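You operate a simulated robot arm through the tools that you are given. There is no shell and no other tool. Be economical: measure what you need, move in short steps, check, and stop when the job is done.

The job below is to be done with a simulated two-armed robot. You get a single attempt, and the scene is never put back.

TASK
Turn the pieces dial to 50 pcs. Put the can that says "Paste" from the top of the shaft bench on top of the gold brass gear there and the can labelled "Wax" on top of the bundle there. Put the stack from the free end of the lane bench on the shelf of the lane bench. The order is free. Set down upright: can, stack.

Only the result counts: the job must be done as asked and must still hold three seconds after the hand-in. Knocking over, shifting, dropping, spilling or breaking anything else fails it.

THE ROBOT
Two 7-joint arms with two-finger parallel grippers on one trunk, on a base that drives. Base frame: it is fixed to the floor where the robot stands at the start and does not move with it; the origin is under the middle of the robot, x ahead of it, y to its left, z up. Lengths are in cm, angles in degrees, forces in N, time in s.
The left shoulder is at the start at [5, 17.7, 102.9], the right one opposite. With the tool pointing down near the work surface each hand reaches from about 10 to 68 cm from the robot's upright axis, wherever it stands, measured 20 degrees to its own side. Places, roughly: brass gear [-250, 750, 75]; bundle [-300, 700, 100]; can [-275, 700, 100]; pieces dial [70, 0, 120]; shelf of the lane bench [-90, 880, 30]; stack [-25, 925, 100]. Payload 3.43 kg a hand.
Tool frame (each hand has its own): the origin (TCP) lies between the finger pads and is the grasp point; the fingertips stand 3.4 cm ahead of it; z points along the fingers, y is the line along which they close. The gripper opens to 12.8 cm. The fingers are 2.4 cm wide and 1.2 cm thick; the gripper's body (4.8 by 13 cm) begins 9.6 cm behind the TCP.
Orientation is that of the tool frame in the base frame, as a unit quaternion [x, y, z, w]. With the fingers straight down and closing along the base's y, the tool's x points along the base's -x, its y along +y and its z along -z.

THE INTERFACE
- The arms move only by the tool send_rows. It takes "left_increments", "right_increments" or both (then of equal length, played together; a hand with none holds still); each is a list of rows, each a list of 7 numbers: the shift along the base's x, y, z in units of 25 mm (1.0 is 25 mm), then the turn, a rotation vector about the base's x, y, z in units of 6 degrees (1.0 is 6 degrees), then the closure, from 0 (fully open) to 1 (shut). In form: [[x, y, z, ax, ay, az, gripper], ...]. A call has 1 to 8 rows; each row shifts and turns the commanded pose from where the row before left it. A call with a number of a shift or a turn outside -1 to 1 is refused whole. A row lasts 0.2 s, in which the tool goes at most 5 cm and 8.6 degrees; a call with a longer step from one row to the next is refused whole, and so is a gripper value outside its range. Where a pose cannot be reached the arm comes as near as it can. A force on the tool above 40 N (or 10 N above the force at the start of the call, whichever is more), or a blocked arm, ends the call early, and 0.2 s more pass. Each finger travels about 10.8 cm/s and halts on what it meets, pressing with about 23 N; the grip force reading is that of the motor and also rises with nothing between the fingers. The clock runs only during rows and for 0.2 s after the last one: add rows that do not move to give the fingers time. It gives the time, the measured TCP pose, the force on the tool (base axes), the opening and the grip force at its end, in the units of the frame above (readings bear some noise), with the torque about the TCP (base axes, N m) and any sound that the robot's microphone picked up.
- Cameras (640 x 400 px; columns grow to the right, rows downward): "scene" is now at [16.27, 1.45, 122.6]; the picture's right is [0.15, -0.99, 0.00], its down [-0.22, -0.03, -0.98] and it looks along [0.96, 0.15, -0.22] (base axes); focal length 256 px, centre (320, 200). "left" rides on the left gripper at [7.6, 1.1, -16] in its tool frame; the picture's right is [-0.15, 0.99, 0.00], its down [-0.88, -0.13, -0.46] and it looks along [-0.45, -0.07, 0.89] (tool axes); focal length 234 px, centre (320, 200). "right" rides on the right gripper at [7.6, -1.1, -16] in its tool frame; the picture's right is [0.15, 0.99, 0.00], its down [-0.88, 0.13, -0.46] and it looks along [-0.45, 0.07, 0.89] (tool axes); focal length 234 px, centre (320, 200). There is no depth. A picture from a camera that has moved, and an enlarged one, comes with that camera's place and axes in the base frame and with its lens.
- get_image(camera): a new picture of that camera. It takes no simulated time.
- slide_trunk(by): slides the trunk up (or, below 0, down) by that many cm; the arms and the scene camera ride with it, the base frame stays. It gives what a move gives, with no picture.
- base_move(legs): drives the robot by 1 to 6 legs, each [ahead, turn to the left] in cm and degrees, along the robot's own axes; the way and the turn of a leg run together, so that a leg with both is an arc; at most 150 cm and 180 degrees a leg. The arms and the cameras ride along, it lands a little off, and it stops where it bumps. It gives what a move gives.
- pan_tilt(pan, tilt): turns the head with the scene camera to pan (to the left, within 80 degrees either way) and tilt (down, from -29 to 69), counted from straight ahead of the robot. It gives what a move gives.
- zoom(camera, box): a new picture of the part [left, top, right, bottom] of that camera's present view, enlarged. It takes no simulated time.
- sign_off(): hands the job in; it is judged then, once.

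Work in short steps. Places have to be worked out from the pictures, the camera data and where the tool is seen: move nearer, look again, correct. Check each grasp and each placing, and mend what went wrong. You have 165 turns and 118 pictures in all, those below and enlarged ones among them. Open the grippers and draw the arms clear of the work before you hand the job in, unless the task says otherwise; then end with one line.

The tools are called as name(argument=value, ...) on one line, values as JSON. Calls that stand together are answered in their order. send_rows: Moves the arms, as the interface text tells. Its arguments: {"type":"object","properties":{"left_increments":{"type":"array","items":{"type":"array","items":{"type":"number"}}},"right_increments":{"type":"array","items":{"type":"array","items":{"type":"number"}}}},"required":[]} The other tools are called the same way: slide_trunk (by) slides the trunk up or down; base_move (legs) drives the base; pan_tilt (pan, tilt) turns the head that bears the scene camera; get_image (camera) takes a picture; zoom (camera, box) takes an enlarged picture of a part of a camera's view; sign_off () hands the job in.

At the start:

```text
t: 0.0
left_tool_pos: [53.27, 31.97, 100.04]
left_tcp_rot: [0.0, 1.0, 0.0, 0.0]
left_wrist_force: [0.2, 0.2, 0.5]
left_moment: [0.02, 0.0, 0.01]
left_gripper_width: 12.81
left_grip_force: 0.2
right_tool_pos: [42.49, -11.39, 99.87]
right_tcp_rot: [0.0, 1.0, 0.0, 0.0]
right_wrist_force: [0.3, 1.1, 0.3]
right_moment: [0.0, 0.0, -0.01]
right_gripper_width: 12.8
right_grip_force: 0.0
trunk travel left (down, up): [-20.0, 20.1]
robot x, y, heading: [-0.07, 0.12, -0.3]
head pan, tilt: [8.7, 12.8]
```

scene: 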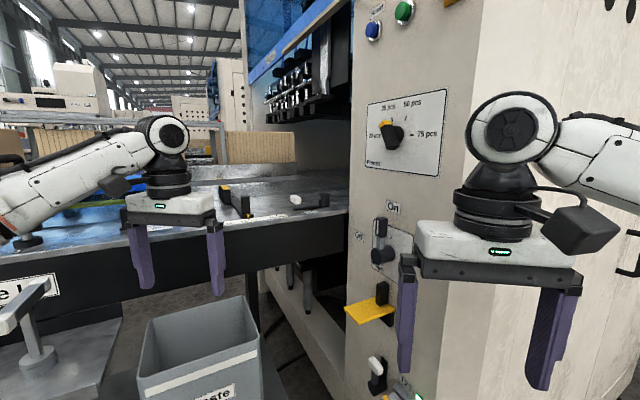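
right: 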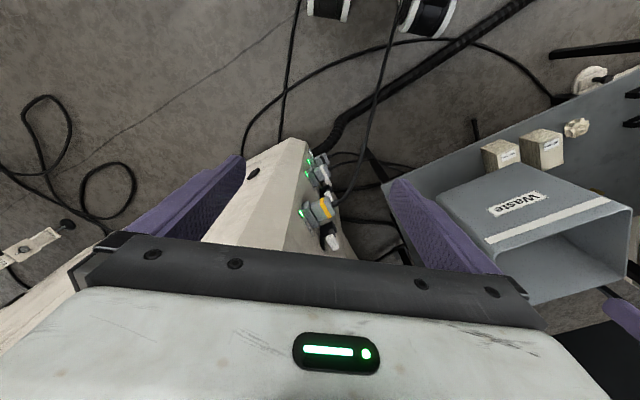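
left: 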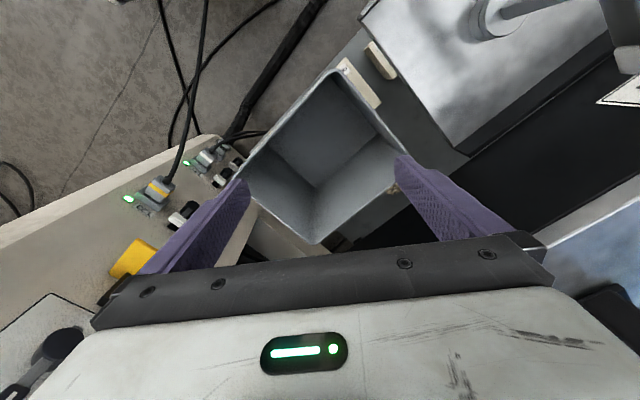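

The dial sits on the panel ahead, with its pointer between off and 25 by the look of it. I zoom in on it for its place and present setting.

zoom(camera="scene", box=[350, 80, 460, 180])

pan_tilt(pan=0, tilt=0)

get_image(camera="scene")

```text
4.00 times, centred on (405, 130) of scene
camera zoom: at [16.27, 1.45, 122.6], right [0.15, -0.99, 0.0], down [-0.22, -0.03, -0.98], along [0.96, 0.15, -0.22], focal length 1022 px, centre (-20, 480)
```

zoom: 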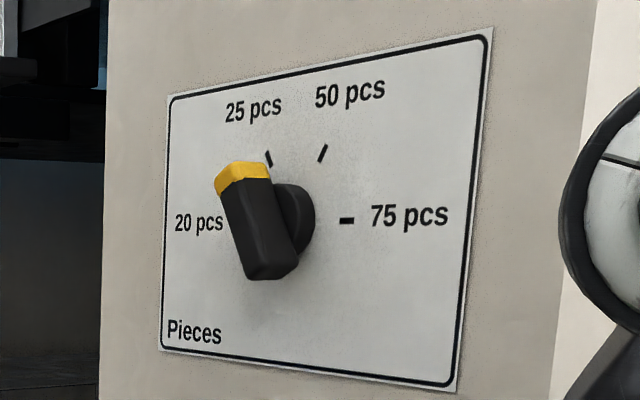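

```text
t: 0.8
left_tool_pos: [53.15, 31.97, 100.05]
left_tcp_rot: [0.0, 1.0, -0.001, 0.0]
left_wrist_force: [-0.4, 0.2, -0.9]
left_moment: [-0.04, 0.0, -0.05]
left_gripper_width: 12.82
left_grip_force: 0.1
right_tool_pos: [42.5, -11.48, 100.06]
right_tcp_rot: [0.0, 1.0, 0.0, 0.0]
right_wrist_force: [0.0, 0.0, 0.0]
right_moment: [-0.02, 0.0, 0.0]
right_gripper_width: 12.81
right_grip_force: 0.1
trunk travel left (down, up): [-20.0, 20.1]
robot x, y, heading: [0.46, 0.04, 0.0]
head pan, tilt: [0.0, 0.0]
```

```text
113 pictures are left
camera scene: at [16.05, 0.03, 124.65], right [0.0, -1.0, 0.0], down [0.0, 0.0, -1.0], along [1.0, 0.0, 0.0], focal length 256 px, centre (320, 200)
```

scene: 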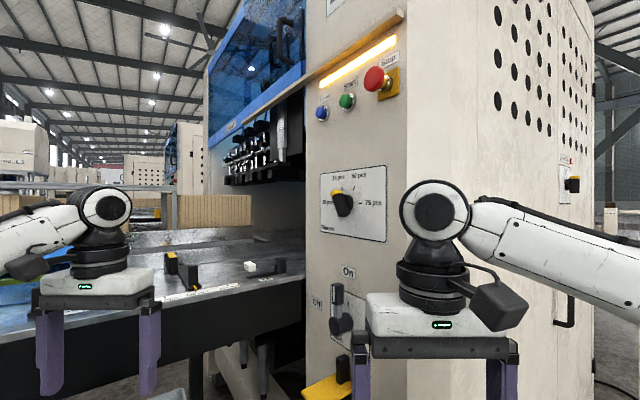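

The pointer stands on 25 pcs, and the plate faces roughly (-0.7, +0.7). I'll turn the dial with the left hand, so I start tilting and raising it while pulling the right hand back out of the way.

send_rows(left_increments=[[-0.3, 0, 1, 0, -1, 0, 0], [-0.3, 0, 1, 0, -1, 0, 0], [-0.3, 0, 1, 0, -1, 0, 0], [-0.3, 0, 1, 0, -1, 0, 0], [-0.3, 0, 1, 0, -1, 0, 0], [-0.3, 0, 1, 0, -1, 0, 0], [-0.3, 0, 1, 0, -1, 0, 0], [-0.3, 0, 1, 0, -1, 0, 0]], right_increments=[[-0.6, -0.8, 0, 0, 0, 0, 0], [-0.6, -0.8, 0, 0, 0, 0, 0], [-0.6, -0.8, 0, 0, 0, 0, 0], [-0.6, -0.8, 0, 0, 0, 0, 0], [-0.6, -0.8, 0, 0, 0, 0, 0], [-0.6, -0.8, 0, 0, 0, 0, 0], [-0.6, -0.8, 0, 0, 0, 0, 0], [-0.6, -0.8, 0, 0, 0, 0, 0]])

send_rows(left_increments=[[0, 0, 0, 0, -1, 0, 0], [0, 0, 0, 0, -1, 0, 0], [0, 0, 0, 0, -1, 0, 0], [0, 0, 0, 0, -1, 0, 0], [0, 0, 0, 0, -1, 0, 0], [0, 0, 0, 0, -1, 0, 0], [0, 0, 0, 0, -1, 0, 0]])

send_rows(left_increments=[[0, -0.8, 0, 0, 0, -1, 0], [0, -0.8, 0, 0, 0, -1, 0], [0, -0.8, 0, 0, 0, -1, 0], [0, -0.8, 0, 0, 0, -1, 0], [0, -0.8, 0, 0, 0, -1, 0], [0, -0.8, 0, 0, 0, -1, 0], [0, -0.8, 0, 0, 0, -1, 0], [0, 0, 0, 0, 0, -0.5, 0]])

get_image(camera="left")

get_image(camera="scene")

```text
t: 2.5
left_tool_pos: [47.11, 31.88, 120.06]
left_tcp_rot: [0.0, 0.913, -0.001, 0.407]
left_wrist_force: [0.0, 0.0, 0.0]
left_moment: [-0.04, 0.05, 0.02]
left_gripper_width: 12.8
left_grip_force: 0.1
right_tool_pos: [30.14, -27.08, 100.11]
right_tcp_rot: [-0.001, 1.0, 0.001, 0.0]
right_wrist_force: [-0.2, -0.8, 0.7]
right_moment: [-0.02, 0.02, 0.03]
right_gripper_width: 12.82
right_grip_force: 0.1
trunk travel left (down, up): [-20.0, 20.1]
robot x, y, heading: [-0.3, -0.1, -0.1]
head pan, tilt: [0.0, 0.0]
```

```text
t: 4.2
left_tool_pos: [47.14, 32.03, 119.99]
left_tcp_rot: [0.001, 0.706, -0.001, 0.708]
left_wrist_force: [0.1, -0.8, -0.4]
left_moment: [0.01, -0.02, -0.03]
left_gripper_width: 12.79
left_grip_force: 0.0
right_tool_pos: [30.15, -27.0, 100.1]
right_tcp_rot: [-0.001, 1.0, 0.0, 0.0]
right_wrist_force: [-0.4, -0.1, -0.1]
right_moment: [0.03, 0.0, 0.01]
right_gripper_width: 12.79
right_grip_force: 0.0
trunk travel left (down, up): [-20.0, 20.1]
robot x, y, heading: [0.07, 0.4, 0.1]
head pan, tilt: [0.0, 0.0]
```

```text
t: 6.0
left_tool_pos: [47.08, 18.05, 120.14]
left_tcp_rot: [0.271, 0.653, -0.271, 0.653]
left_wrist_force: [-0.1, 0.4, -0.7]
left_moment: [-0.02, 0.0, 0.01]
left_gripper_width: 12.77
left_grip_force: 0.0
right_tool_pos: [30.21, -26.99, 100.01]
right_tcp_rot: [0.0, 1.0, 0.0, 0.0]
right_wrist_force: [0.0, -0.7, 0.0]
right_moment: [0.0, 0.02, -0.01]
right_gripper_width: 12.81
right_grip_force: 0.1
trunk travel left (down, up): [-20.0, 20.1]
robot x, y, heading: [0.16, -0.11, 0.1]
head pan, tilt: [0.0, 0.0]
```

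```text
112 pictures are left
camera left: at [36.71, 30.11, 112.68], right [0.7, 0.7, 0.15], down [-0.41, 0.23, 0.88], along [0.58, -0.68, 0.45], focal length 234 px, centre (320, 200)
```

left: 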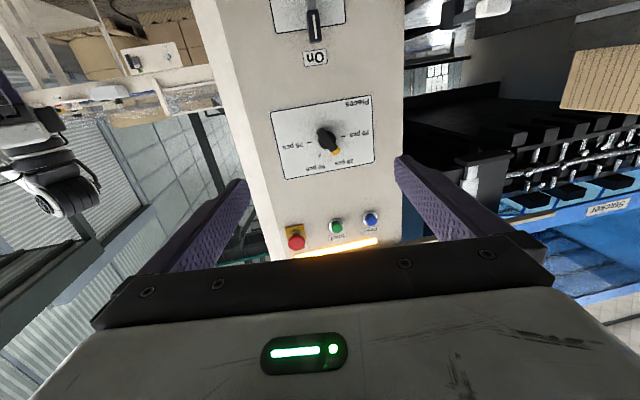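

```text
111 pictures are left
camera scene: at [16.05, 0.04, 124.65], right [0.0, -1.0, 0.0], down [0.0, 0.0, -1.0], along [1.0, 0.0, 0.0], focal length 256 px, centre (320, 200)
```

scene: 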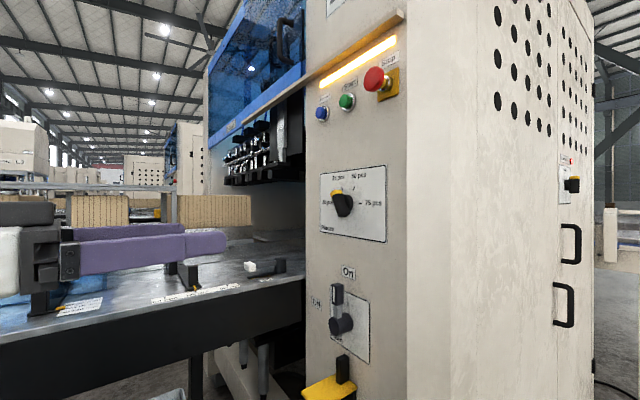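

Triangulating from the two views gives the dial front at about (71, -4.7, 123.7) and the plate's facing angle at about -54°. I align the tool with it: yaw a further -9°, roll -30° to match the bar, then stop about 12 cm short.

send_rows(left_increments=[[0.766, -0.5425, 0.178, 0, 0, -0.75, 0.3], [0.766, -0.5425, 0.178, 0, 0, -0.75, 0.3], [0.766, -0.5425, 0.178, -0.588, 0.809, 0, 0.3], [0.766, -0.5425, 0.178, -0.588, 0.809, 0, 0.3], [0.766, -0.5425, 0.178, -0.588, 0.809, 0, 0.3], [0.766, -0.5425, 0.178, -0.588, 0.809, 0, 0.3], [0.766, -0.5425, 0.178, -0.588, 0.809, 0, 0.3], [0.766, -0.5425, 0.178, 0, 0, 0, 0.3]])

get_image(camera="left")

get_image(camera="scene")

```text
t: 7.8
left_tool_pos: [62.35, 7.08, 123.24]
left_tcp_rot: [0.146, 0.692, -0.472, 0.525]
left_wrist_force: [-1.2, 0.4, -0.1]
left_moment: [0.01, -0.03, 0.0]
left_gripper_width: 8.97
left_grip_force: 0.0
right_tool_pos: [30.33, -26.95, 100.14]
right_tcp_rot: [-0.001, 1.0, 0.001, 0.0]
right_wrist_force: [-0.9, 0.3, -1.0]
right_moment: [0.02, -0.03, 0.01]
right_gripper_width: 12.82
right_grip_force: 0.2
trunk travel left (down, up): [-20.0, 20.1]
robot x, y, heading: [0.14, 0.1, 0.0]
head pan, tilt: [0.0, 0.0]
```

```text
110 pictures are left
camera left: at [50.74, 18.35, 116.33], right [0.75, 0.55, -0.37], down [0.0, 0.56, 0.83], along [0.66, -0.62, 0.42], focal length 234 px, centre (320, 200)
```

left: 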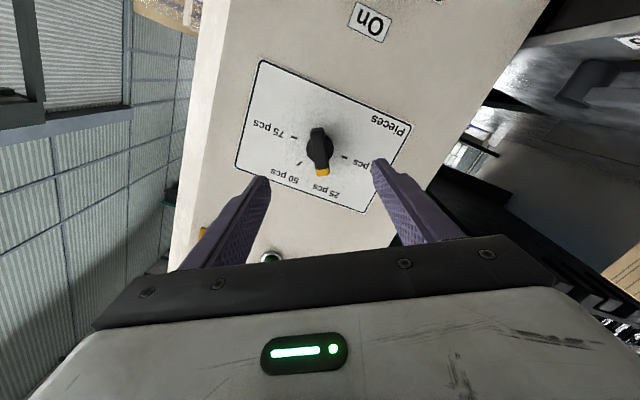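

```text
109 pictures are left
camera scene: at [16.06, 0.01, 124.65], right [0.0, -1.0, 0.0], down [0.0, 0.0, -1.0], along [1.0, 0.0, 0.0], focal length 256 px, centre (320, 200)
```

scene: 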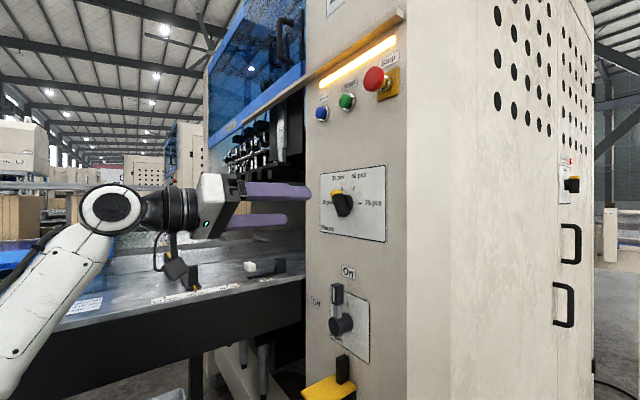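

The fingers straddle the dial and the bar lines up with them. I go straight in along the tool axis and close.

send_rows(left_increments=[[0.47, -0.639, 0.03, 0, 0, 0, 0.35], [0.47, -0.639, 0.03, 0, 0, 0, 0.4], [0.47, -0.639, 0.03, 0, 0, 0, 0.45], [0.47, -0.639, 0.03, 0, 0, 0, 0.5], [0.47, -0.639, 0.03, 0, 0, 0, 0.5], [0.4, -0.55, 0.03, 0, 0, 0, 0.5]])

get_image(camera="left")

zoom(camera="scene", box=[290, 150, 400, 250])

```text
t: 9.2
left_tool_pos: [69.47, -2.12, 123.83]
left_tcp_rot: [0.145, 0.692, -0.474, 0.526]
left_wrist_force: [0.1, -0.1, 0.0]
left_moment: [-0.02, 0.01, 0.03]
left_gripper_width: 6.4
left_grip_force: 0.1
right_tool_pos: [30.27, -27.21, 100.06]
right_tcp_rot: [0.0, 1.0, 0.001, 0.0]
right_wrist_force: [0.5, -0.3, -0.6]
right_moment: [-0.01, 0.01, 0.05]
right_gripper_width: 12.8
right_grip_force: 0.0
trunk travel left (down, up): [-20.0, 20.1]
robot x, y, heading: [-0.06, 0.3, 0.0]
head pan, tilt: [0.0, 0.0]
```

```text
108 pictures are left
camera left: at [57.77, 9.08, 116.96], right [0.75, 0.55, -0.37], down [0.0, 0.56, 0.83], along [0.66, -0.62, 0.42], focal length 234 px, centre (320, 200)
```

left: 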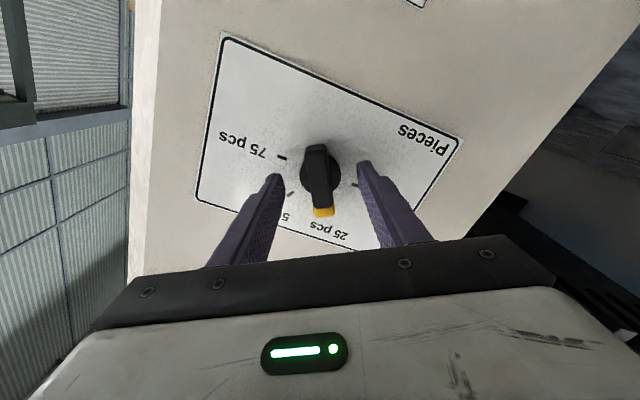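

```text
4.00 times, centred on (345, 200) of scene
camera zoom: at [16.05, 0.01, 124.65], right [0.0, -1.0, 0.0], down [0.0, 0.0, -1.0], along [1.0, 0.0, 0.0], focal length 1022 px, centre (220, 200)
```

zoom: 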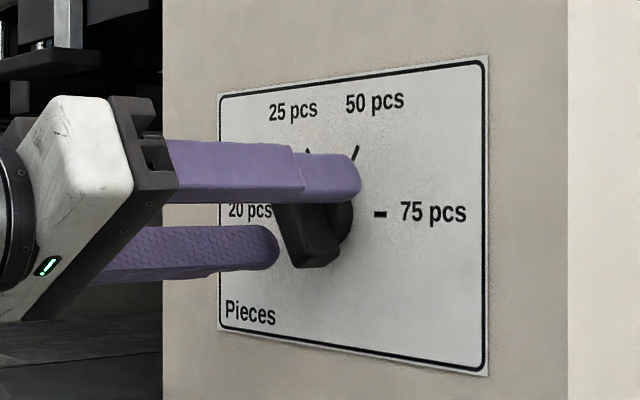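

Both fingers lie on either side of the bar, centred. I close and turn 60° clockwise about the panel normal.

send_rows(left_increments=[[0, 0, 0, 0, 0, 0, 0.8], [0, 0, 0, 0, 0, 0, 1], [0, 0, 0, 0, 0, 0, 1], [0, 0, 0, 0, 0, 0, 1]])

send_rows(left_increments=[[0, 0, 0, 0.588, -0.809, 0, 1], [0, 0, 0, 0.588, -0.809, 0, 1], [0, 0, 0, 0.588, -0.809, 0, 1], [0, 0, 0, 0.588, -0.809, 0, 1], [0, 0, 0, 0.588, -0.809, 0, 1]])

get_image(camera="left")

```text
t: 10.2
left_tool_pos: [69.43, -2.24, 124.03]
left_tcp_rot: [0.146, 0.692, -0.474, 0.525]
left_wrist_force: [2.8, -1.1, 1.7]
left_moment: [0.09, 0.06, 0.02]
left_gripper_width: 1.78
left_grip_force: 44.9
right_tool_pos: [30.15, -27.11, 100.06]
right_tcp_rot: [0.0, 1.0, -0.001, 0.0]
right_wrist_force: [0.4, 0.3, 0.6]
right_moment: [0.0, -0.02, 0.03]
right_gripper_width: 12.79
right_grip_force: 0.1
trunk travel left (down, up): [-20.0, 20.1]
robot x, y, heading: [-0.14, 0.14, -0.1]
head pan, tilt: [0.0, 0.0]
```

```text
t: 11.3
left_tool_pos: [69.41, -2.23, 123.92]
left_tcp_rot: [0.321, 0.631, -0.32, 0.63]
left_wrist_force: [-2.6, 1.3, -4.4]
left_moment: [-1.15, -0.76, 0.04]
left_gripper_width: 1.77
left_grip_force: 45.5
right_tool_pos: [30.23, -27.04, 100.15]
right_tcp_rot: [0.001, 1.0, 0.0, 0.0]
right_wrist_force: [-0.2, 0.7, -0.1]
right_moment: [0.03, -0.01, 0.01]
right_gripper_width: 12.81
right_grip_force: 0.0
trunk travel left (down, up): [-20.0, 20.1]
robot x, y, heading: [-0.11, 0.08, 0.1]
head pan, tilt: [0.0, 0.0]
```

```text
106 pictures are left
camera left: at [61.0, 11.45, 116.52], right [0.8, 0.58, 0.15], down [-0.37, 0.29, 0.88], along [0.47, -0.76, 0.45], focal length 234 px, centre (320, 200)
```

left: 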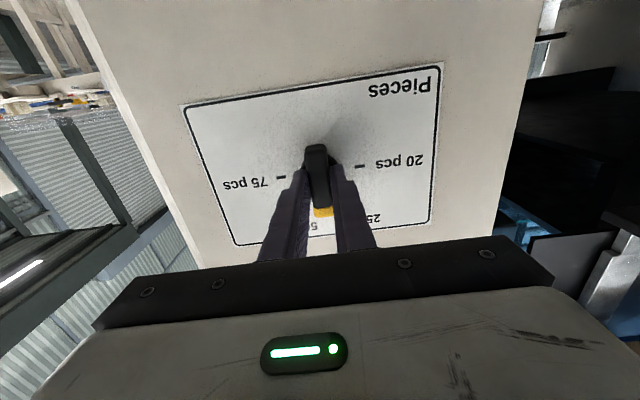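

The dial turns with the hand, halfway now. Continue the other 30°.

send_rows(left_increments=[[0, 0, 0, 0.588, -0.809, 0, 1], [0, 0, 0, 0.588, -0.809, 0, 1], [0, 0, 0, 0.588, -0.809, 0, 1], [0, 0, 0, 0.588, -0.809, 0, 1], [0, 0, 0, 0.588, -0.809, 0, 1], [0, 0, 0, 0, 0, 0, 1]])

get_image(camera="left")

```text
t: 12.8
left_tool_pos: [69.58, -2.11, 124.09]
left_tcp_rot: [0.475, 0.527, -0.147, 0.69]
left_wrist_force: [-11.6, 3.3, -15.5]
left_moment: [-0.52, -0.39, -0.32]
left_gripper_width: 1.77
left_grip_force: 45.2
right_tool_pos: [30.25, -26.94, 100.11]
right_tcp_rot: [0.001, 1.0, 0.0, 0.0]
right_wrist_force: [-0.1, -0.9, 0.2]
right_moment: [0.0, 0.01, 0.0]
right_gripper_width: 12.8
right_grip_force: 0.1
trunk travel left (down, up): [-20.0, 20.1]
robot x, y, heading: [-0.14, 0.12, 0.2]
head pan, tilt: [0.0, 0.0]
```

```text
105 pictures are left
camera left: at [63.96, 13.61, 118.16], right [0.64, 0.46, 0.62], down [-0.71, 0.04, 0.7], along [0.29, -0.89, 0.35], focal length 234 px, centre (320, 200)
```

left: 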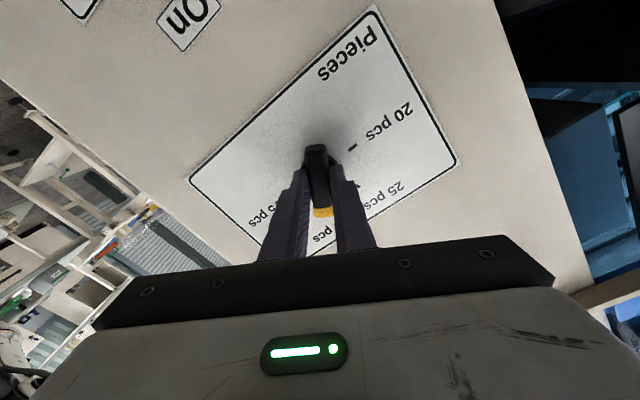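

The bar should be on 50 now. I release and back straight off, then look.

send_rows(left_increments=[[0, 0, 0, 0, 0, 0, 0.8], [0, 0, 0, 0, 0, 0, 0.5], [0, 0, 0, 0, 0, 0, 0.3], [-0.47, 0.65, 0, 0, 0, 0, 0.3], [-0.47, 0.65, 0, 0, 0, 0, 0.3], [-0.47, 0.65, 0, 0, 0, 0, 0.3], [-0.47, 0.65, 0, 0, 0, 0, 0.3], [-0.47, 0.65, 0, 0, 0, 0, 0.3]])

zoom(camera="scene", box=[290, 150, 400, 250])

get_image(camera="left")

```text
t: 14.6
left_tool_pos: [63.48, 5.68, 124.24]
left_tcp_rot: [0.473, 0.526, -0.148, 0.691]
left_wrist_force: [1.0, -0.3, 0.9]
left_moment: [-0.01, -0.01, 0.0]
left_gripper_width: 8.98
left_grip_force: 0.0
right_tool_pos: [30.23, -26.93, 100.03]
right_tcp_rot: [0.0, 1.0, 0.0, -0.001]
right_wrist_force: [-0.5, 0.6, 0.9]
right_moment: [0.01, 0.0, 0.01]
right_gripper_width: 12.8
right_grip_force: 0.0
trunk travel left (down, up): [-20.0, 20.1]
robot x, y, heading: [-0.2, 0.36, 0.1]
head pan, tilt: [0.0, 0.0]
```

```text
4.00 times, centred on (345, 200) of scene
camera zoom: at [16.04, 0.04, 124.66], right [0.0, -1.0, 0.0], down [0.0, 0.0, -1.0], along [1.0, 0.0, 0.0], focal length 1022 px, centre (220, 200)
```

zoom: 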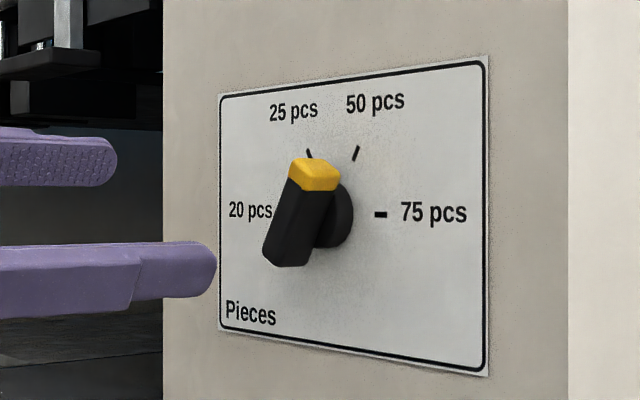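

```text
103 pictures are left
camera left: at [58.02, 21.56, 118.35], right [0.64, 0.46, 0.62], down [-0.71, 0.04, 0.7], along [0.29, -0.89, 0.36], focal length 234 px, centre (320, 200)
```

left: 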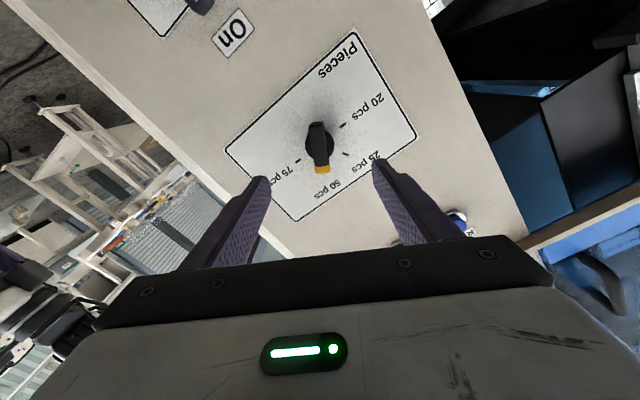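

The dial reads 50 pcs. Now I fold the left arm back to pointing down, close to the body, for driving.

send_rows(left_increments=[[-0.47, 0.65, 0, -0.588, 0.809, 0, 0], [-0.47, 0.65, 0, -0.588, 0.809, 0, 0], [-0.47, 0.65, 0, -0.588, 0.809, 0, 0], [-0.47, 0.65, 0, -0.588, 0.809, 0, 0], [-0.47, 0.65, 0, -0.588, 0.809, 0, 0], [-0.6, 0.3, 0, 0, 0, 1, 0], [-0.6, 0.3, 0, 0, 0, 1, 0], [-0.6, 0.3, 0, 0, 0, 1, 0]])

send_rows(left_increments=[[-0.6, 0.3, 0, 0, 0, 1, 0], [-0.6, 0.3, 0, 0, 0, 1, 0], [-0.6, 0.3, 0, 0, 0, 1, 0], [-0.6, 0.3, 0, 0, 0, 1, 0], [-0.6, 0.3, 0, 0, 0, 1, 0], [-0.6, 0.3, 0, 0, 0, 1, 0], [0, 0, 0, 0, 1, 0, 0], [0, 0, 0, 0, 1, 0, 0]])

send_rows(left_increments=[[0, 0, 0, 0, 1, 0, 0], [0, 0, 0, 0, 1, 0, 0], [0, 0, 0, 0, 1, 0, 0], [0, 0, 0, 0, 1, 0, 0], [0, 0, 0, 0, 1, 0, 0], [0, 0, 0, 0, 1, 0, 0], [0, 0, 0, 0, 1, 0, 0]])

send_rows(left_increments=[[-0.2, 0, -0.2, 0, 1, 0, 0], [-0.2, 0, -0.2, 0, 1, 0, 0], [-0.2, 0, -0.2, 0, 1, 0, 0], [-0.2, 0, -0.2, 0, 1, 0, 0], [-0.2, 0, -0.2, 0, 1, 0, 0], [-0.2, 0, -0.2, 0, 1, 0, 0]])

pan_tilt(pan=80, tilt=15)

get_image(camera="scene")

```text
t: 16.4
left_tool_pos: [52.97, 16.22, 124.16]
left_tcp_rot: [0.217, 0.673, -0.219, 0.673]
left_wrist_force: [0.6, -0.2, 0.1]
left_moment: [0.01, 0.01, 0.0]
left_gripper_width: 12.8
left_grip_force: 0.1
right_tool_pos: [30.26, -27.08, 100.19]
right_tcp_rot: [-0.001, 1.0, 0.0, 0.0]
right_wrist_force: [-0.3, 0.7, 0.0]
right_moment: [0.03, -0.03, 0.01]
right_gripper_width: 12.81
right_grip_force: 0.0
trunk travel left (down, up): [-20.0, 20.1]
robot x, y, heading: [-0.13, 0.2, -0.2]
head pan, tilt: [0.0, 0.0]
```

```text
t: 18.1
left_tool_pos: [43.97, 20.59, 124.07]
left_tcp_rot: [0.0, 0.778, 0.0, 0.629]
left_wrist_force: [0.5, 0.2, 0.3]
left_moment: [0.02, 0.03, 0.02]
left_gripper_width: 12.77
left_grip_force: 0.1
right_tool_pos: [30.26, -27.09, 100.01]
right_tcp_rot: [0.0, 1.0, 0.0, 0.0]
right_wrist_force: [0.4, 0.1, 0.6]
right_moment: [-0.01, 0.01, -0.04]
right_gripper_width: 12.8
right_grip_force: 0.1
trunk travel left (down, up): [-20.0, 20.1]
robot x, y, heading: [-0.11, 0.03, -0.0]
head pan, tilt: [0.0, 0.0]
```

```text
t: 19.8
left_tool_pos: [43.99, 20.75, 124.15]
left_tcp_rot: [0.0, 0.952, 0.0, 0.307]
left_wrist_force: [0.4, 0.6, -0.1]
left_moment: [0.03, -0.02, -0.03]
left_gripper_width: 12.79
left_grip_force: 0.1
right_tool_pos: [30.24, -27.03, 100.05]
right_tcp_rot: [0.0, 1.0, 0.0, 0.0]
right_wrist_force: [0.1, 0.5, 0.0]
right_moment: [-0.02, 0.02, -0.03]
right_gripper_width: 12.81
right_grip_force: 0.1
trunk travel left (down, up): [-20.0, 20.1]
robot x, y, heading: [0.0, 0.04, -0.0]
head pan, tilt: [0.0, 0.0]
```

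```text
t: 21.1
left_tool_pos: [41.13, 20.62, 121.2]
left_tcp_rot: [0.001, 1.0, -0.001, 0.001]
left_wrist_force: [-0.3, -0.7, 0.0]
left_moment: [-0.02, 0.01, 0.0]
left_gripper_width: 12.8
left_grip_force: 0.1
right_tool_pos: [30.15, -27.18, 100.08]
right_tcp_rot: [0.0, 1.0, 0.0, 0.001]
right_wrist_force: [0.0, 0.1, -0.9]
right_moment: [0.03, -0.01, 0.01]
right_gripper_width: 12.79
right_grip_force: 0.1
trunk travel left (down, up): [-20.0, 20.1]
robot x, y, heading: [0.11, -0.09, 0.0]
head pan, tilt: [0.0, 0.0]
```

```text
t: 22.7
left_tool_pos: [41.12, 20.71, 121.15]
left_tcp_rot: [0.0, 1.0, -0.001, -0.001]
left_wrist_force: [0.4, 0.3, 0.2]
left_moment: [0.03, -0.01, -0.04]
left_gripper_width: 12.81
left_grip_force: 0.0
right_tool_pos: [30.3, -27.09, 100.06]
right_tcp_rot: [0.0, 1.0, 0.0, 0.0]
right_wrist_force: [0.5, 0.3, 0.6]
right_moment: [0.01, 0.0, 0.02]
right_gripper_width: 12.82
right_grip_force: 0.0
trunk travel left (down, up): [-20.0, 20.1]
robot x, y, heading: [0.11, 0.16, -0.1]
head pan, tilt: [80.0, 15.0]
```

```text
102 pictures are left
camera scene: at [8.68, 9.23, 122.24], right [0.98, -0.17, 0.0], down [-0.05, -0.25, -0.97], along [0.17, 0.95, -0.26], focal length 256 px, centre (320, 200)
```

scene: 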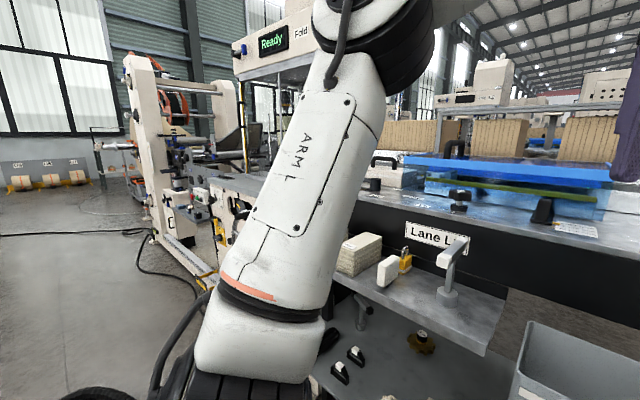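

I want to see the way to the far benches (about 7–9 m to my left and slightly behind). I turn in place to the left first and look.

base_move(legs=[[0, 110]])

pan_tilt(pan=0, tilt=10)

get_image(camera="scene")

```text
t: 27.8
left_tool_pos: [-34.37, 30.74, 121.15]
left_tcp_rot: [0.827, -0.562, 0.0, 0.0]
left_wrist_force: [0.1, -0.4, 0.1]
left_moment: [-0.02, -0.01, -0.01]
left_gripper_width: 12.81
left_grip_force: 0.1
right_tool_pos: [14.15, 38.05, 100.22]
right_tcp_rot: [0.827, -0.563, 0.0, 0.001]
right_wrist_force: [-0.2, -0.2, 0.4]
right_moment: [0.02, -0.01, -0.03]
right_gripper_width: 12.79
right_grip_force: 0.1
trunk travel left (down, up): [-20.0, 20.1]
robot x, y, heading: [-0.19, 0.05, 111.7]
head pan, tilt: [80.0, 15.0]
```

```text
t: 29.3
left_tool_pos: [-34.35, 30.73, 121.07]
left_tcp_rot: [0.827, -0.562, 0.0, 0.0]
left_wrist_force: [-0.4, 0.3, -0.1]
left_moment: [0.04, 0.01, 0.01]
left_gripper_width: 12.8
left_grip_force: 0.0
right_tool_pos: [14.15, 38.15, 100.08]
right_tcp_rot: [0.827, -0.562, 0.0, 0.0]
right_wrist_force: [0.2, 0.0, 1.2]
right_moment: [-0.03, 0.04, -0.03]
right_gripper_width: 12.76
right_grip_force: 0.1
trunk travel left (down, up): [-20.0, 20.1]
robot x, y, heading: [-0.09, -0.02, 111.5]
head pan, tilt: [0.0, 10.0]
```

```text
101 pictures are left
camera scene: at [-5.93, 15.19, 123.05], right [0.93, 0.37, 0.0], down [0.06, -0.16, -0.98], along [-0.36, 0.92, -0.17], focal length 256 px, centre (320, 200)
```

scene: 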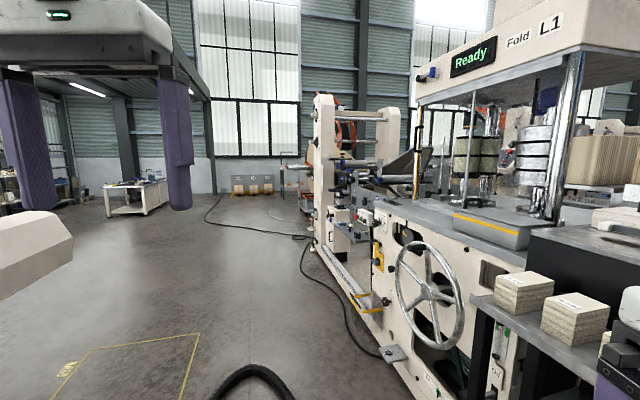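

The places of the shaft bench project right at the middle of this picture, near the roll stand. I zoom in there.

zoom(camera="scene", box=[200, 110, 440, 260])

```text
2.67 times, centred on (320, 185) of scene
camera zoom: at [-5.93, 15.19, 123.05], right [0.93, 0.37, 0.0], down [0.06, -0.16, -0.98], along [-0.36, 0.92, -0.17], focal length 681 px, centre (320, 240)
```

zoom: 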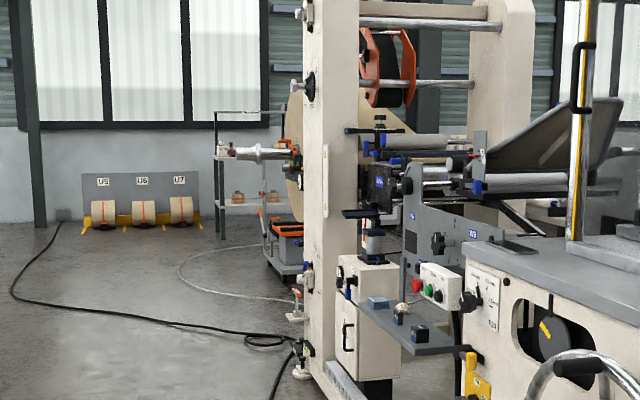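

The shaft bench looks to be the rack with the shaft behind the roll stand, near (-330, 680). I drive out into the clear floor on the left, giving the near hose a berth, then look again.

base_move(legs=[[0, 38], [150, 0], [100, 0], [0, -45]])

get_image(camera="scene")

```text
t: 34.2
left_tool_pos: [-83.09, 26.76, 121.17]
left_tcp_rot: [0.962, -0.274, 0.0, 0.0]
left_wrist_force: [0.0, 0.0, 0.3]
left_moment: [0.0, 0.06, 0.0]
left_gripper_width: 12.81
left_grip_force: 0.0
right_tool_pos: [-48.75, 61.6, 100.09]
right_tcp_rot: [0.962, -0.274, -0.001, 0.0]
right_wrist_force: [0.5, -0.1, 0.1]
right_moment: [-0.01, 0.03, 0.03]
right_gripper_width: 12.79
right_grip_force: 0.2
trunk travel left (down, up): [-20.0, 20.1]
robot x, y, heading: [-37.58, 22.68, 148.1]
head pan, tilt: [0.0, 10.0]
stopped in leg 2: the robot was blocked; the commanded pose is now the measured one
```

```text
99 pictures are left
camera scene: at [-51.06, 31.23, 123.05], right [0.53, 0.85, 0.0], down [0.15, -0.09, -0.98], along [-0.84, 0.52, -0.17], focal length 256 px, centre (320, 200)
```

scene: 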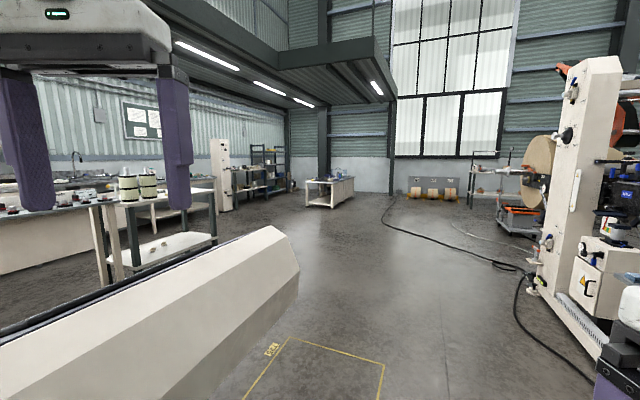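

The base was stopped by the beige machine body at the lower left. I look down at it.

pan_tilt(pan=10, tilt=50)

get_image(camera="scene")

pan_tilt(pan=-60, tilt=40)

get_image(camera="scene")

```text
t: 35.3
left_tool_pos: [-83.15, 26.69, 121.14]
left_tcp_rot: [0.962, -0.273, 0.0, -0.002]
left_wrist_force: [-0.3, 1.2, 0.0]
left_moment: [0.05, -0.01, 0.0]
left_gripper_width: 12.79
left_grip_force: 0.0
right_tool_pos: [-48.67, 61.46, 100.11]
right_tcp_rot: [0.962, -0.273, 0.001, 0.0]
right_wrist_force: [0.1, 0.1, 0.1]
right_moment: [0.02, -0.02, 0.01]
right_gripper_width: 12.78
right_grip_force: 0.0
trunk travel left (down, up): [-20.0, 20.1]
robot x, y, heading: [-37.42, 22.7, 147.9]
head pan, tilt: [10.0, 50.0]
```

```text
98 pictures are left
camera scene: at [-50.33, 29.16, 116.87], right [0.37, 0.93, 0.0], down [0.71, -0.28, -0.64], along [-0.6, 0.24, -0.77], focal length 256 px, centre (320, 200)
```

scene: 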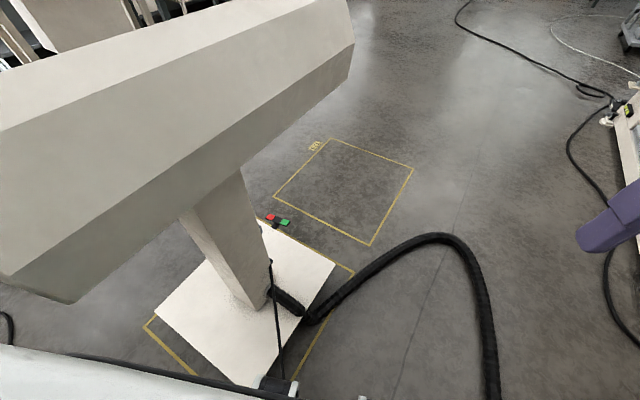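

```text
t: 36.7
left_tool_pos: [-83.22, 26.63, 121.21]
left_tcp_rot: [0.962, -0.273, 0.001, -0.001]
left_wrist_force: [0.3, 0.4, 0.1]
left_moment: [0.0, 0.02, 0.01]
left_gripper_width: 12.79
left_grip_force: 0.1
right_tool_pos: [-48.8, 61.54, 100.13]
right_tcp_rot: [0.962, -0.274, 0.0, -0.001]
right_wrist_force: [0.2, -0.1, 0.3]
right_moment: [-0.03, 0.02, -0.01]
right_gripper_width: 12.78
right_grip_force: 0.1
trunk travel left (down, up): [-20.0, 20.1]
robot x, y, heading: [-37.28, 22.63, 148.2]
head pan, tilt: [-60.0, 40.0]
```

```text
97 pictures are left
camera scene: at [-42.92, 34.79, 118.28], right [1.0, -0.03, 0.0], down [-0.02, -0.64, -0.77], along [0.02, 0.77, -0.64], focal length 256 px, centre (320, 200)
```

scene: 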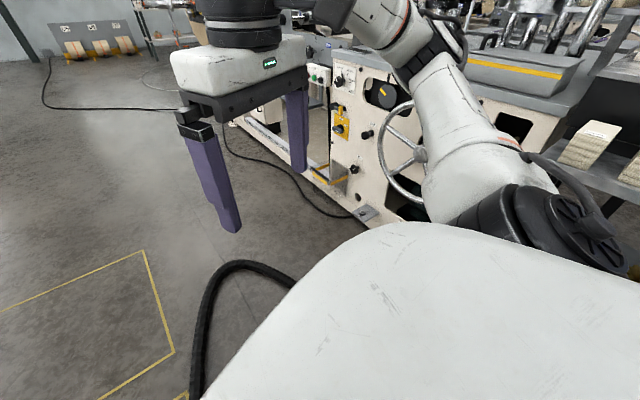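

A console on a foot plate with a thick hose blocks the way, so the base touched the foot plate. I look towards the other side (south-west) and down to the near right for where the hose runs.

pan_tilt(pan=75, tilt=30)

get_image(camera="scene")

pan_tilt(pan=-25, tilt=65)

get_image(camera="scene")

```text
t: 38.9
left_tool_pos: [-83.12, 26.63, 121.12]
left_tcp_rot: [0.962, -0.273, 0.0, -0.001]
left_wrist_force: [0.1, -0.4, 0.9]
left_moment: [-0.02, 0.0, 0.01]
left_gripper_width: 12.82
left_grip_force: 0.0
right_tool_pos: [-48.74, 61.48, 100.16]
right_tcp_rot: [0.962, -0.273, 0.0, 0.0]
right_wrist_force: [0.3, -0.7, 0.2]
right_moment: [-0.01, 0.0, 0.01]
right_gripper_width: 12.79
right_grip_force: 0.1
trunk travel left (down, up): [-20.0, 20.1]
robot x, y, heading: [-37.2, 22.47, 148.1]
head pan, tilt: [75.0, 30.0]
```

```text
96 pictures are left
camera scene: at [-49.78, 20.11, 119.82], right [-0.68, 0.73, 0.0], down [0.36, 0.34, -0.87], along [-0.63, -0.59, -0.5], focal length 256 px, centre (320, 200)
```

scene: 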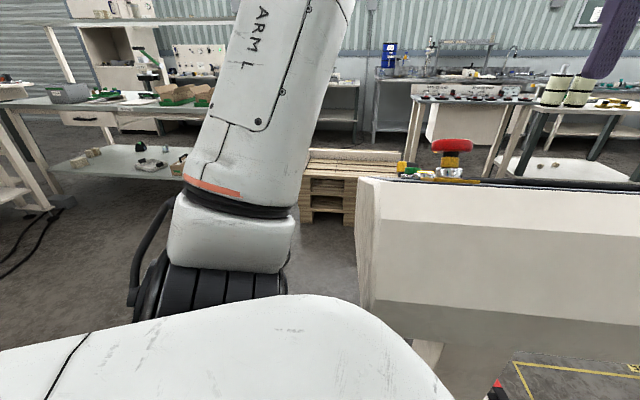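

```text
t: 40.6
left_tool_pos: [-83.14, 26.52, 121.14]
left_tcp_rot: [0.962, -0.273, 0.0, -0.001]
left_wrist_force: [0.5, -0.1, 0.3]
left_moment: [-0.02, 0.0, 0.01]
left_gripper_width: 12.8
left_grip_force: 0.1
right_tool_pos: [-48.68, 61.4, 100.08]
right_tcp_rot: [0.962, -0.273, 0.0, 0.0]
right_wrist_force: [-0.5, -0.4, -0.5]
right_moment: [-0.01, 0.0, 0.0]
right_gripper_width: 12.81
right_grip_force: 0.0
trunk travel left (down, up): [-20.0, 20.1]
robot x, y, heading: [-36.97, 22.85, 148.2]
head pan, tilt: [-25.0, 65.0]
```

```text
95 pictures are left
camera scene: at [-46.51, 31.37, 115.06], right [0.84, 0.55, 0.0], down [0.5, -0.76, -0.42], along [-0.23, 0.35, -0.91], focal length 256 px, centre (320, 200)
```

scene: 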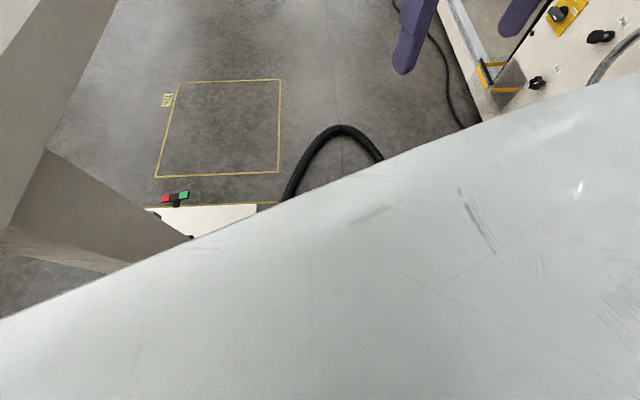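

The lane machine runs along heading about 127°, leaving roughly a 130 cm gap between it and the console's foot plate, crossed by the hose. I back off slightly, then centre myself in the gap and see whether the hose lets me pass.

base_move(legs=[[-12, 0], [0, -58], [65, 0], [0, 37]])

pan_tilt(pan=0, tilt=30)

get_image(camera="scene")

```text
t: 49.2
left_tool_pos: [-63.48, 106.24, 121.29]
left_tcp_rot: [0.865, -0.501, -0.001, -0.003]
left_wrist_force: [-0.1, 0.7, -0.6]
left_moment: [-0.06, 0.02, -0.01]
left_gripper_width: 12.83
left_grip_force: 0.1
right_tool_pos: [-15.86, 120.73, 100.69]
right_tcp_rot: [0.857, -0.515, -0.011, 0.002]
right_wrist_force: [-0.3, 0.2, -0.3]
right_moment: [-0.02, 0.0, 0.03]
right_gripper_width: 12.79
right_grip_force: 0.1
trunk travel left (down, up): [-20.0, 20.1]
robot x, y, heading: [-25.43, 81.01, 119.1]
head pan, tilt: [-25.0, 65.0]
stopped in leg 4: the robot was blocked; the commanded pose is now the measured one
```

```text
t: 50.2
left_tool_pos: [-63.29, 106.19, 121.43]
left_tcp_rot: [0.865, -0.502, -0.002, -0.003]
left_wrist_force: [0.7, 0.0, 0.1]
left_moment: [-0.02, 0.0, 0.01]
left_gripper_width: 12.8
left_grip_force: 0.1
right_tool_pos: [-15.88, 120.61, 100.59]
right_tcp_rot: [0.858, -0.514, -0.01, 0.001]
right_wrist_force: [-0.1, -0.3, -0.8]
right_moment: [-0.01, 0.0, 0.0]
right_gripper_width: 12.8
right_grip_force: 0.0
trunk travel left (down, up): [-20.0, 20.1]
robot x, y, heading: [-24.95, 81.31, 119.4]
head pan, tilt: [0.0, 30.0]
```

```text
94 pictures are left
camera scene: at [-32.7, 94.59, 119.98], right [0.87, 0.49, 0.0], down [0.24, -0.43, -0.87], along [-0.43, 0.76, -0.49], focal length 256 px, centre (320, 200)
```

scene: 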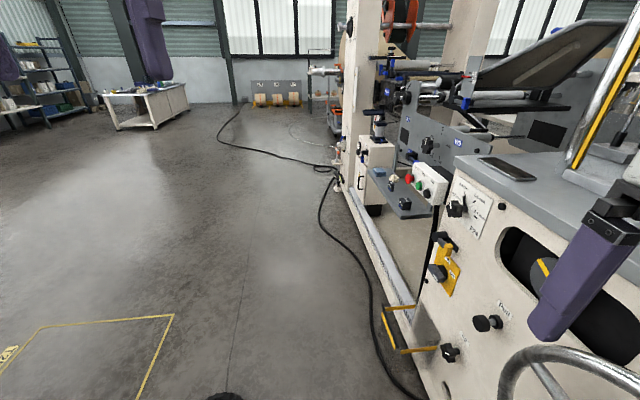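

The turn stopped with the right arm slightly deflected, so its elbow touches something on the right. I look there before moving.

pan_tilt(pan=-65, tilt=35)

get_image(camera="scene")

```text
t: 51.6
left_tool_pos: [-63.39, 106.14, 121.44]
left_tcp_rot: [0.865, -0.501, -0.002, -0.002]
left_wrist_force: [0.0, 0.5, 0.0]
left_moment: [-0.03, 0.01, 0.01]
left_gripper_width: 12.81
left_grip_force: 0.1
right_tool_pos: [-15.95, 120.67, 100.7]
right_tcp_rot: [0.858, -0.514, -0.01, 0.0]
right_wrist_force: [0.7, 0.9, -0.8]
right_moment: [-0.01, 0.01, 0.0]
right_gripper_width: 12.81
right_grip_force: 0.1
trunk travel left (down, up): [-20.0, 20.1]
robot x, y, heading: [-25.06, 81.42, 119.5]
head pan, tilt: [-65.0, 35.0]
```

```text
93 pictures are left
camera scene: at [-23.18, 93.85, 119.15], right [0.81, -0.58, -0.01], down [-0.34, -0.46, -0.82], along [0.48, 0.67, -0.57], focal length 256 px, centre (320, 200)
```

scene: 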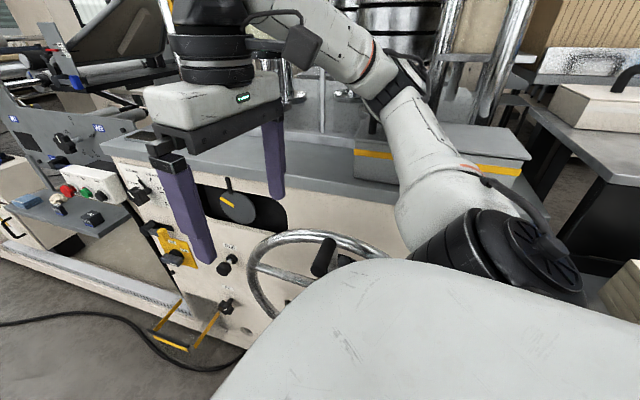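

The right elbow is over the machine's edge: I stand too near it. I retrace the turn, back off 39 cm, and take the turn further from the machine.

base_move(legs=[[0, -29], [-39, 0], [0, 37]])

get_image(camera="scene")

```text
t: 57.2
left_tool_pos: [-66.57, 61.99, 121.01]
left_tcp_rot: [0.895, -0.446, 0.002, 0.0]
left_wrist_force: [-0.7, -0.1, -0.7]
left_moment: [-0.04, -0.02, -0.01]
left_gripper_width: 12.78
left_grip_force: 0.1
right_tool_pos: [-21.01, 82.26, 100.39]
right_tcp_rot: [0.889, -0.458, -0.007, 0.003]
right_wrist_force: [0.1, -0.1, -0.2]
right_moment: [0.01, -0.01, 0.02]
right_gripper_width: 12.8
right_grip_force: 0.0
trunk travel left (down, up): [-20.0, 20.1]
robot x, y, heading: [-24.9, 41.75, 126.7]
head pan, tilt: [-65.0, 35.0]
```

```text
92 pictures are left
camera scene: at [-25.02, 54.93, 119.04], right [0.88, -0.48, 0.0], down [-0.27, -0.5, -0.82], along [0.39, 0.72, -0.57], focal length 256 px, centre (320, 200)
```

scene: 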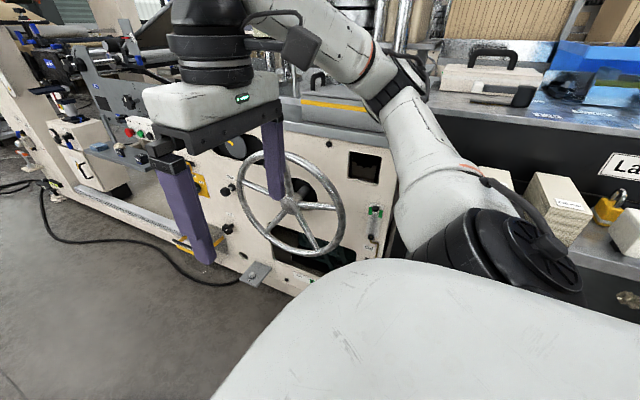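

The stacks on that ledge are undisturbed. I drive ahead, bearing slightly left to gain distance.

base_move(legs=[[60, 8], [90, 0]])

pan_tilt(pan=-15, tilt=15)

get_image(camera="scene")

```text
t: 64.9
left_tool_pos: [-169.71, 164.72, 121.13]
left_tcp_rot: [0.927, -0.376, 0.001, 0.0]
left_wrist_force: [0.9, 0.2, 0.2]
left_moment: [0.04, -0.02, -0.02]
left_gripper_width: 12.8
left_grip_force: 0.3
right_tool_pos: [-128.01, 191.62, 100.36]
right_tcp_rot: [0.921, -0.389, -0.006, 0.003]
right_wrist_force: [0.9, 0.3, -0.1]
right_moment: [-0.01, -0.01, 0.01]
right_gripper_width: 12.79
right_grip_force: 0.1
trunk travel left (down, up): [-20.0, 20.1]
robot x, y, heading: [-125.49, 151.04, 135.4]
head pan, tilt: [-65.0, 35.0]
```

```text
t: 66.1
left_tool_pos: [-169.51, 164.8, 121.09]
left_tcp_rot: [0.927, -0.376, 0.0, -0.001]
left_wrist_force: [0.4, -0.9, -0.8]
left_moment: [0.0, 0.02, -0.01]
left_gripper_width: 12.81
left_grip_force: 0.1
right_tool_pos: [-127.95, 191.72, 100.29]
right_tcp_rot: [0.921, -0.389, -0.007, 0.003]
right_wrist_force: [0.7, 0.6, -0.6]
right_moment: [0.01, -0.03, -0.01]
right_gripper_width: 12.77
right_grip_force: 0.1
trunk travel left (down, up): [-20.0, 20.1]
robot x, y, heading: [-125.7, 150.99, 135.5]
head pan, tilt: [-15.0, 15.0]
```

```text
91 pictures are left
camera scene: at [-135.29, 163.86, 122.24], right [0.86, 0.51, 0.0], down [0.13, -0.22, -0.97], along [-0.49, 0.83, -0.26], focal length 256 px, centre (320, 200)
```

scene: 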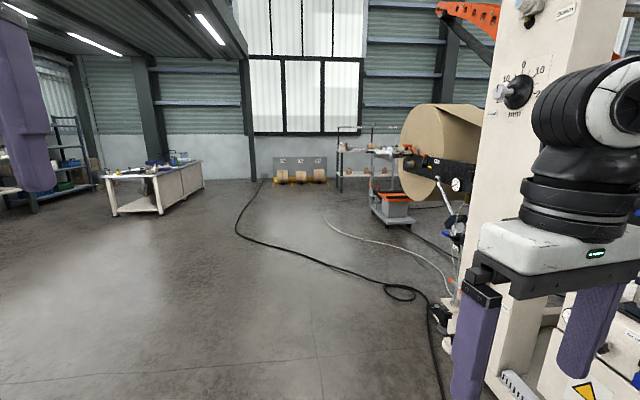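

The shaft bench now projects at about pixel (396, 143), that is the rack left of the big roll. Zoom.

zoom(camera="scene", box=[320, 110, 464, 200])

```text
4.44 times, centred on (392, 155) of scene
camera zoom: at [-135.29, 163.86, 122.24], right [0.86, 0.51, 0.0], down [0.13, -0.22, -0.97], along [-0.49, 0.83, -0.26], focal length 1136 px, centre (0, 400)
```

zoom: 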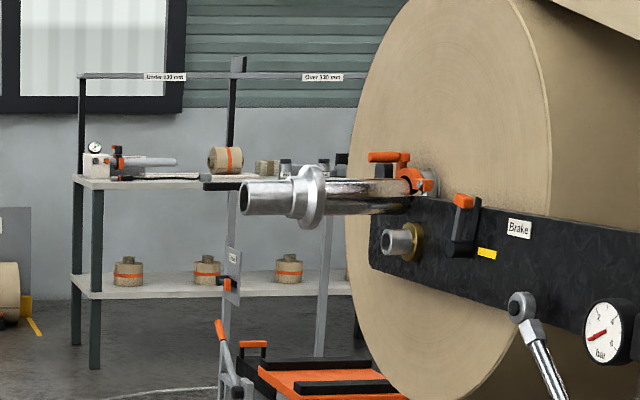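

That rack is the bench: its front edge runs along (0.80, 0.60) from about (-356, 625), facing me, with the orange cart well in front of it. I drive to about (-330, 480), clear of the roll shaft.

base_move(legs=[[0, -14], [150, 0], [150, 0], [80, 0]])

pan_tilt(pan=-45, tilt=15)

get_image(camera="scene")

```text
t: 78.4
left_tool_pos: [-284.22, 376.04, 121.26]
left_tcp_rot: [0.869, -0.495, 0.001, -0.005]
left_wrist_force: [-0.2, 0.8, 0.4]
left_moment: [-0.03, 0.02, -0.02]
left_gripper_width: 12.78
left_grip_force: 0.1
right_tool_pos: [-236.28, 391.77, 101.06]
right_tcp_rot: [0.855, -0.518, -0.016, -0.001]
right_wrist_force: [0.1, -0.2, -0.9]
right_moment: [0.05, 0.0, 0.01]
right_gripper_width: 12.8
right_grip_force: 0.0
trunk travel left (down, up): [-20.0, 20.1]
robot x, y, heading: [-245.0, 352.2, 119.7]
head pan, tilt: [-15.0, 15.0]
stopped in leg 3: the robot was blocked; the commanded pose is now the measured one
```

```text
t: 79.3
left_tool_pos: [-284.08, 375.91, 121.39]
left_tcp_rot: [0.869, -0.495, -0.002, -0.007]
left_wrist_force: [-0.4, -1.1, 0.0]
left_moment: [-0.01, 0.0, -0.03]
left_gripper_width: 12.78
left_grip_force: 0.0
right_tool_pos: [-236.12, 391.52, 101.08]
right_tcp_rot: [0.856, -0.517, -0.017, -0.001]
right_wrist_force: [0.1, -0.3, -0.2]
right_moment: [-0.03, 0.03, 0.02]
right_gripper_width: 12.83
right_grip_force: 0.1
trunk travel left (down, up): [-20.0, 20.1]
robot x, y, heading: [-245.04, 352.33, 119.7]
head pan, tilt: [-45.0, 15.0]
```

```text
89 pictures are left
camera scene: at [-246.09, 366.14, 122.5], right [0.96, -0.26, 0.0], down [-0.07, -0.24, -0.97], along [0.25, 0.94, -0.25], focal length 256 px, centre (320, 200)
```

scene: 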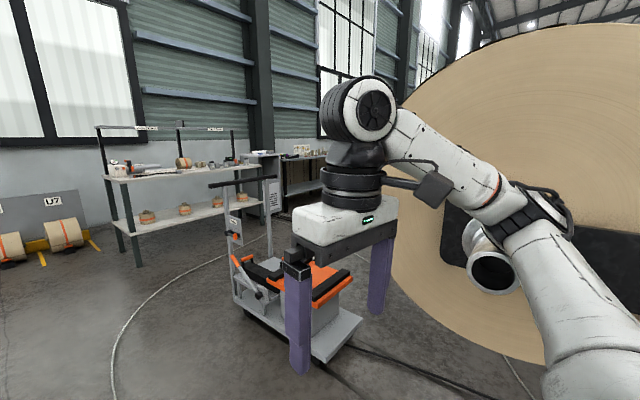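

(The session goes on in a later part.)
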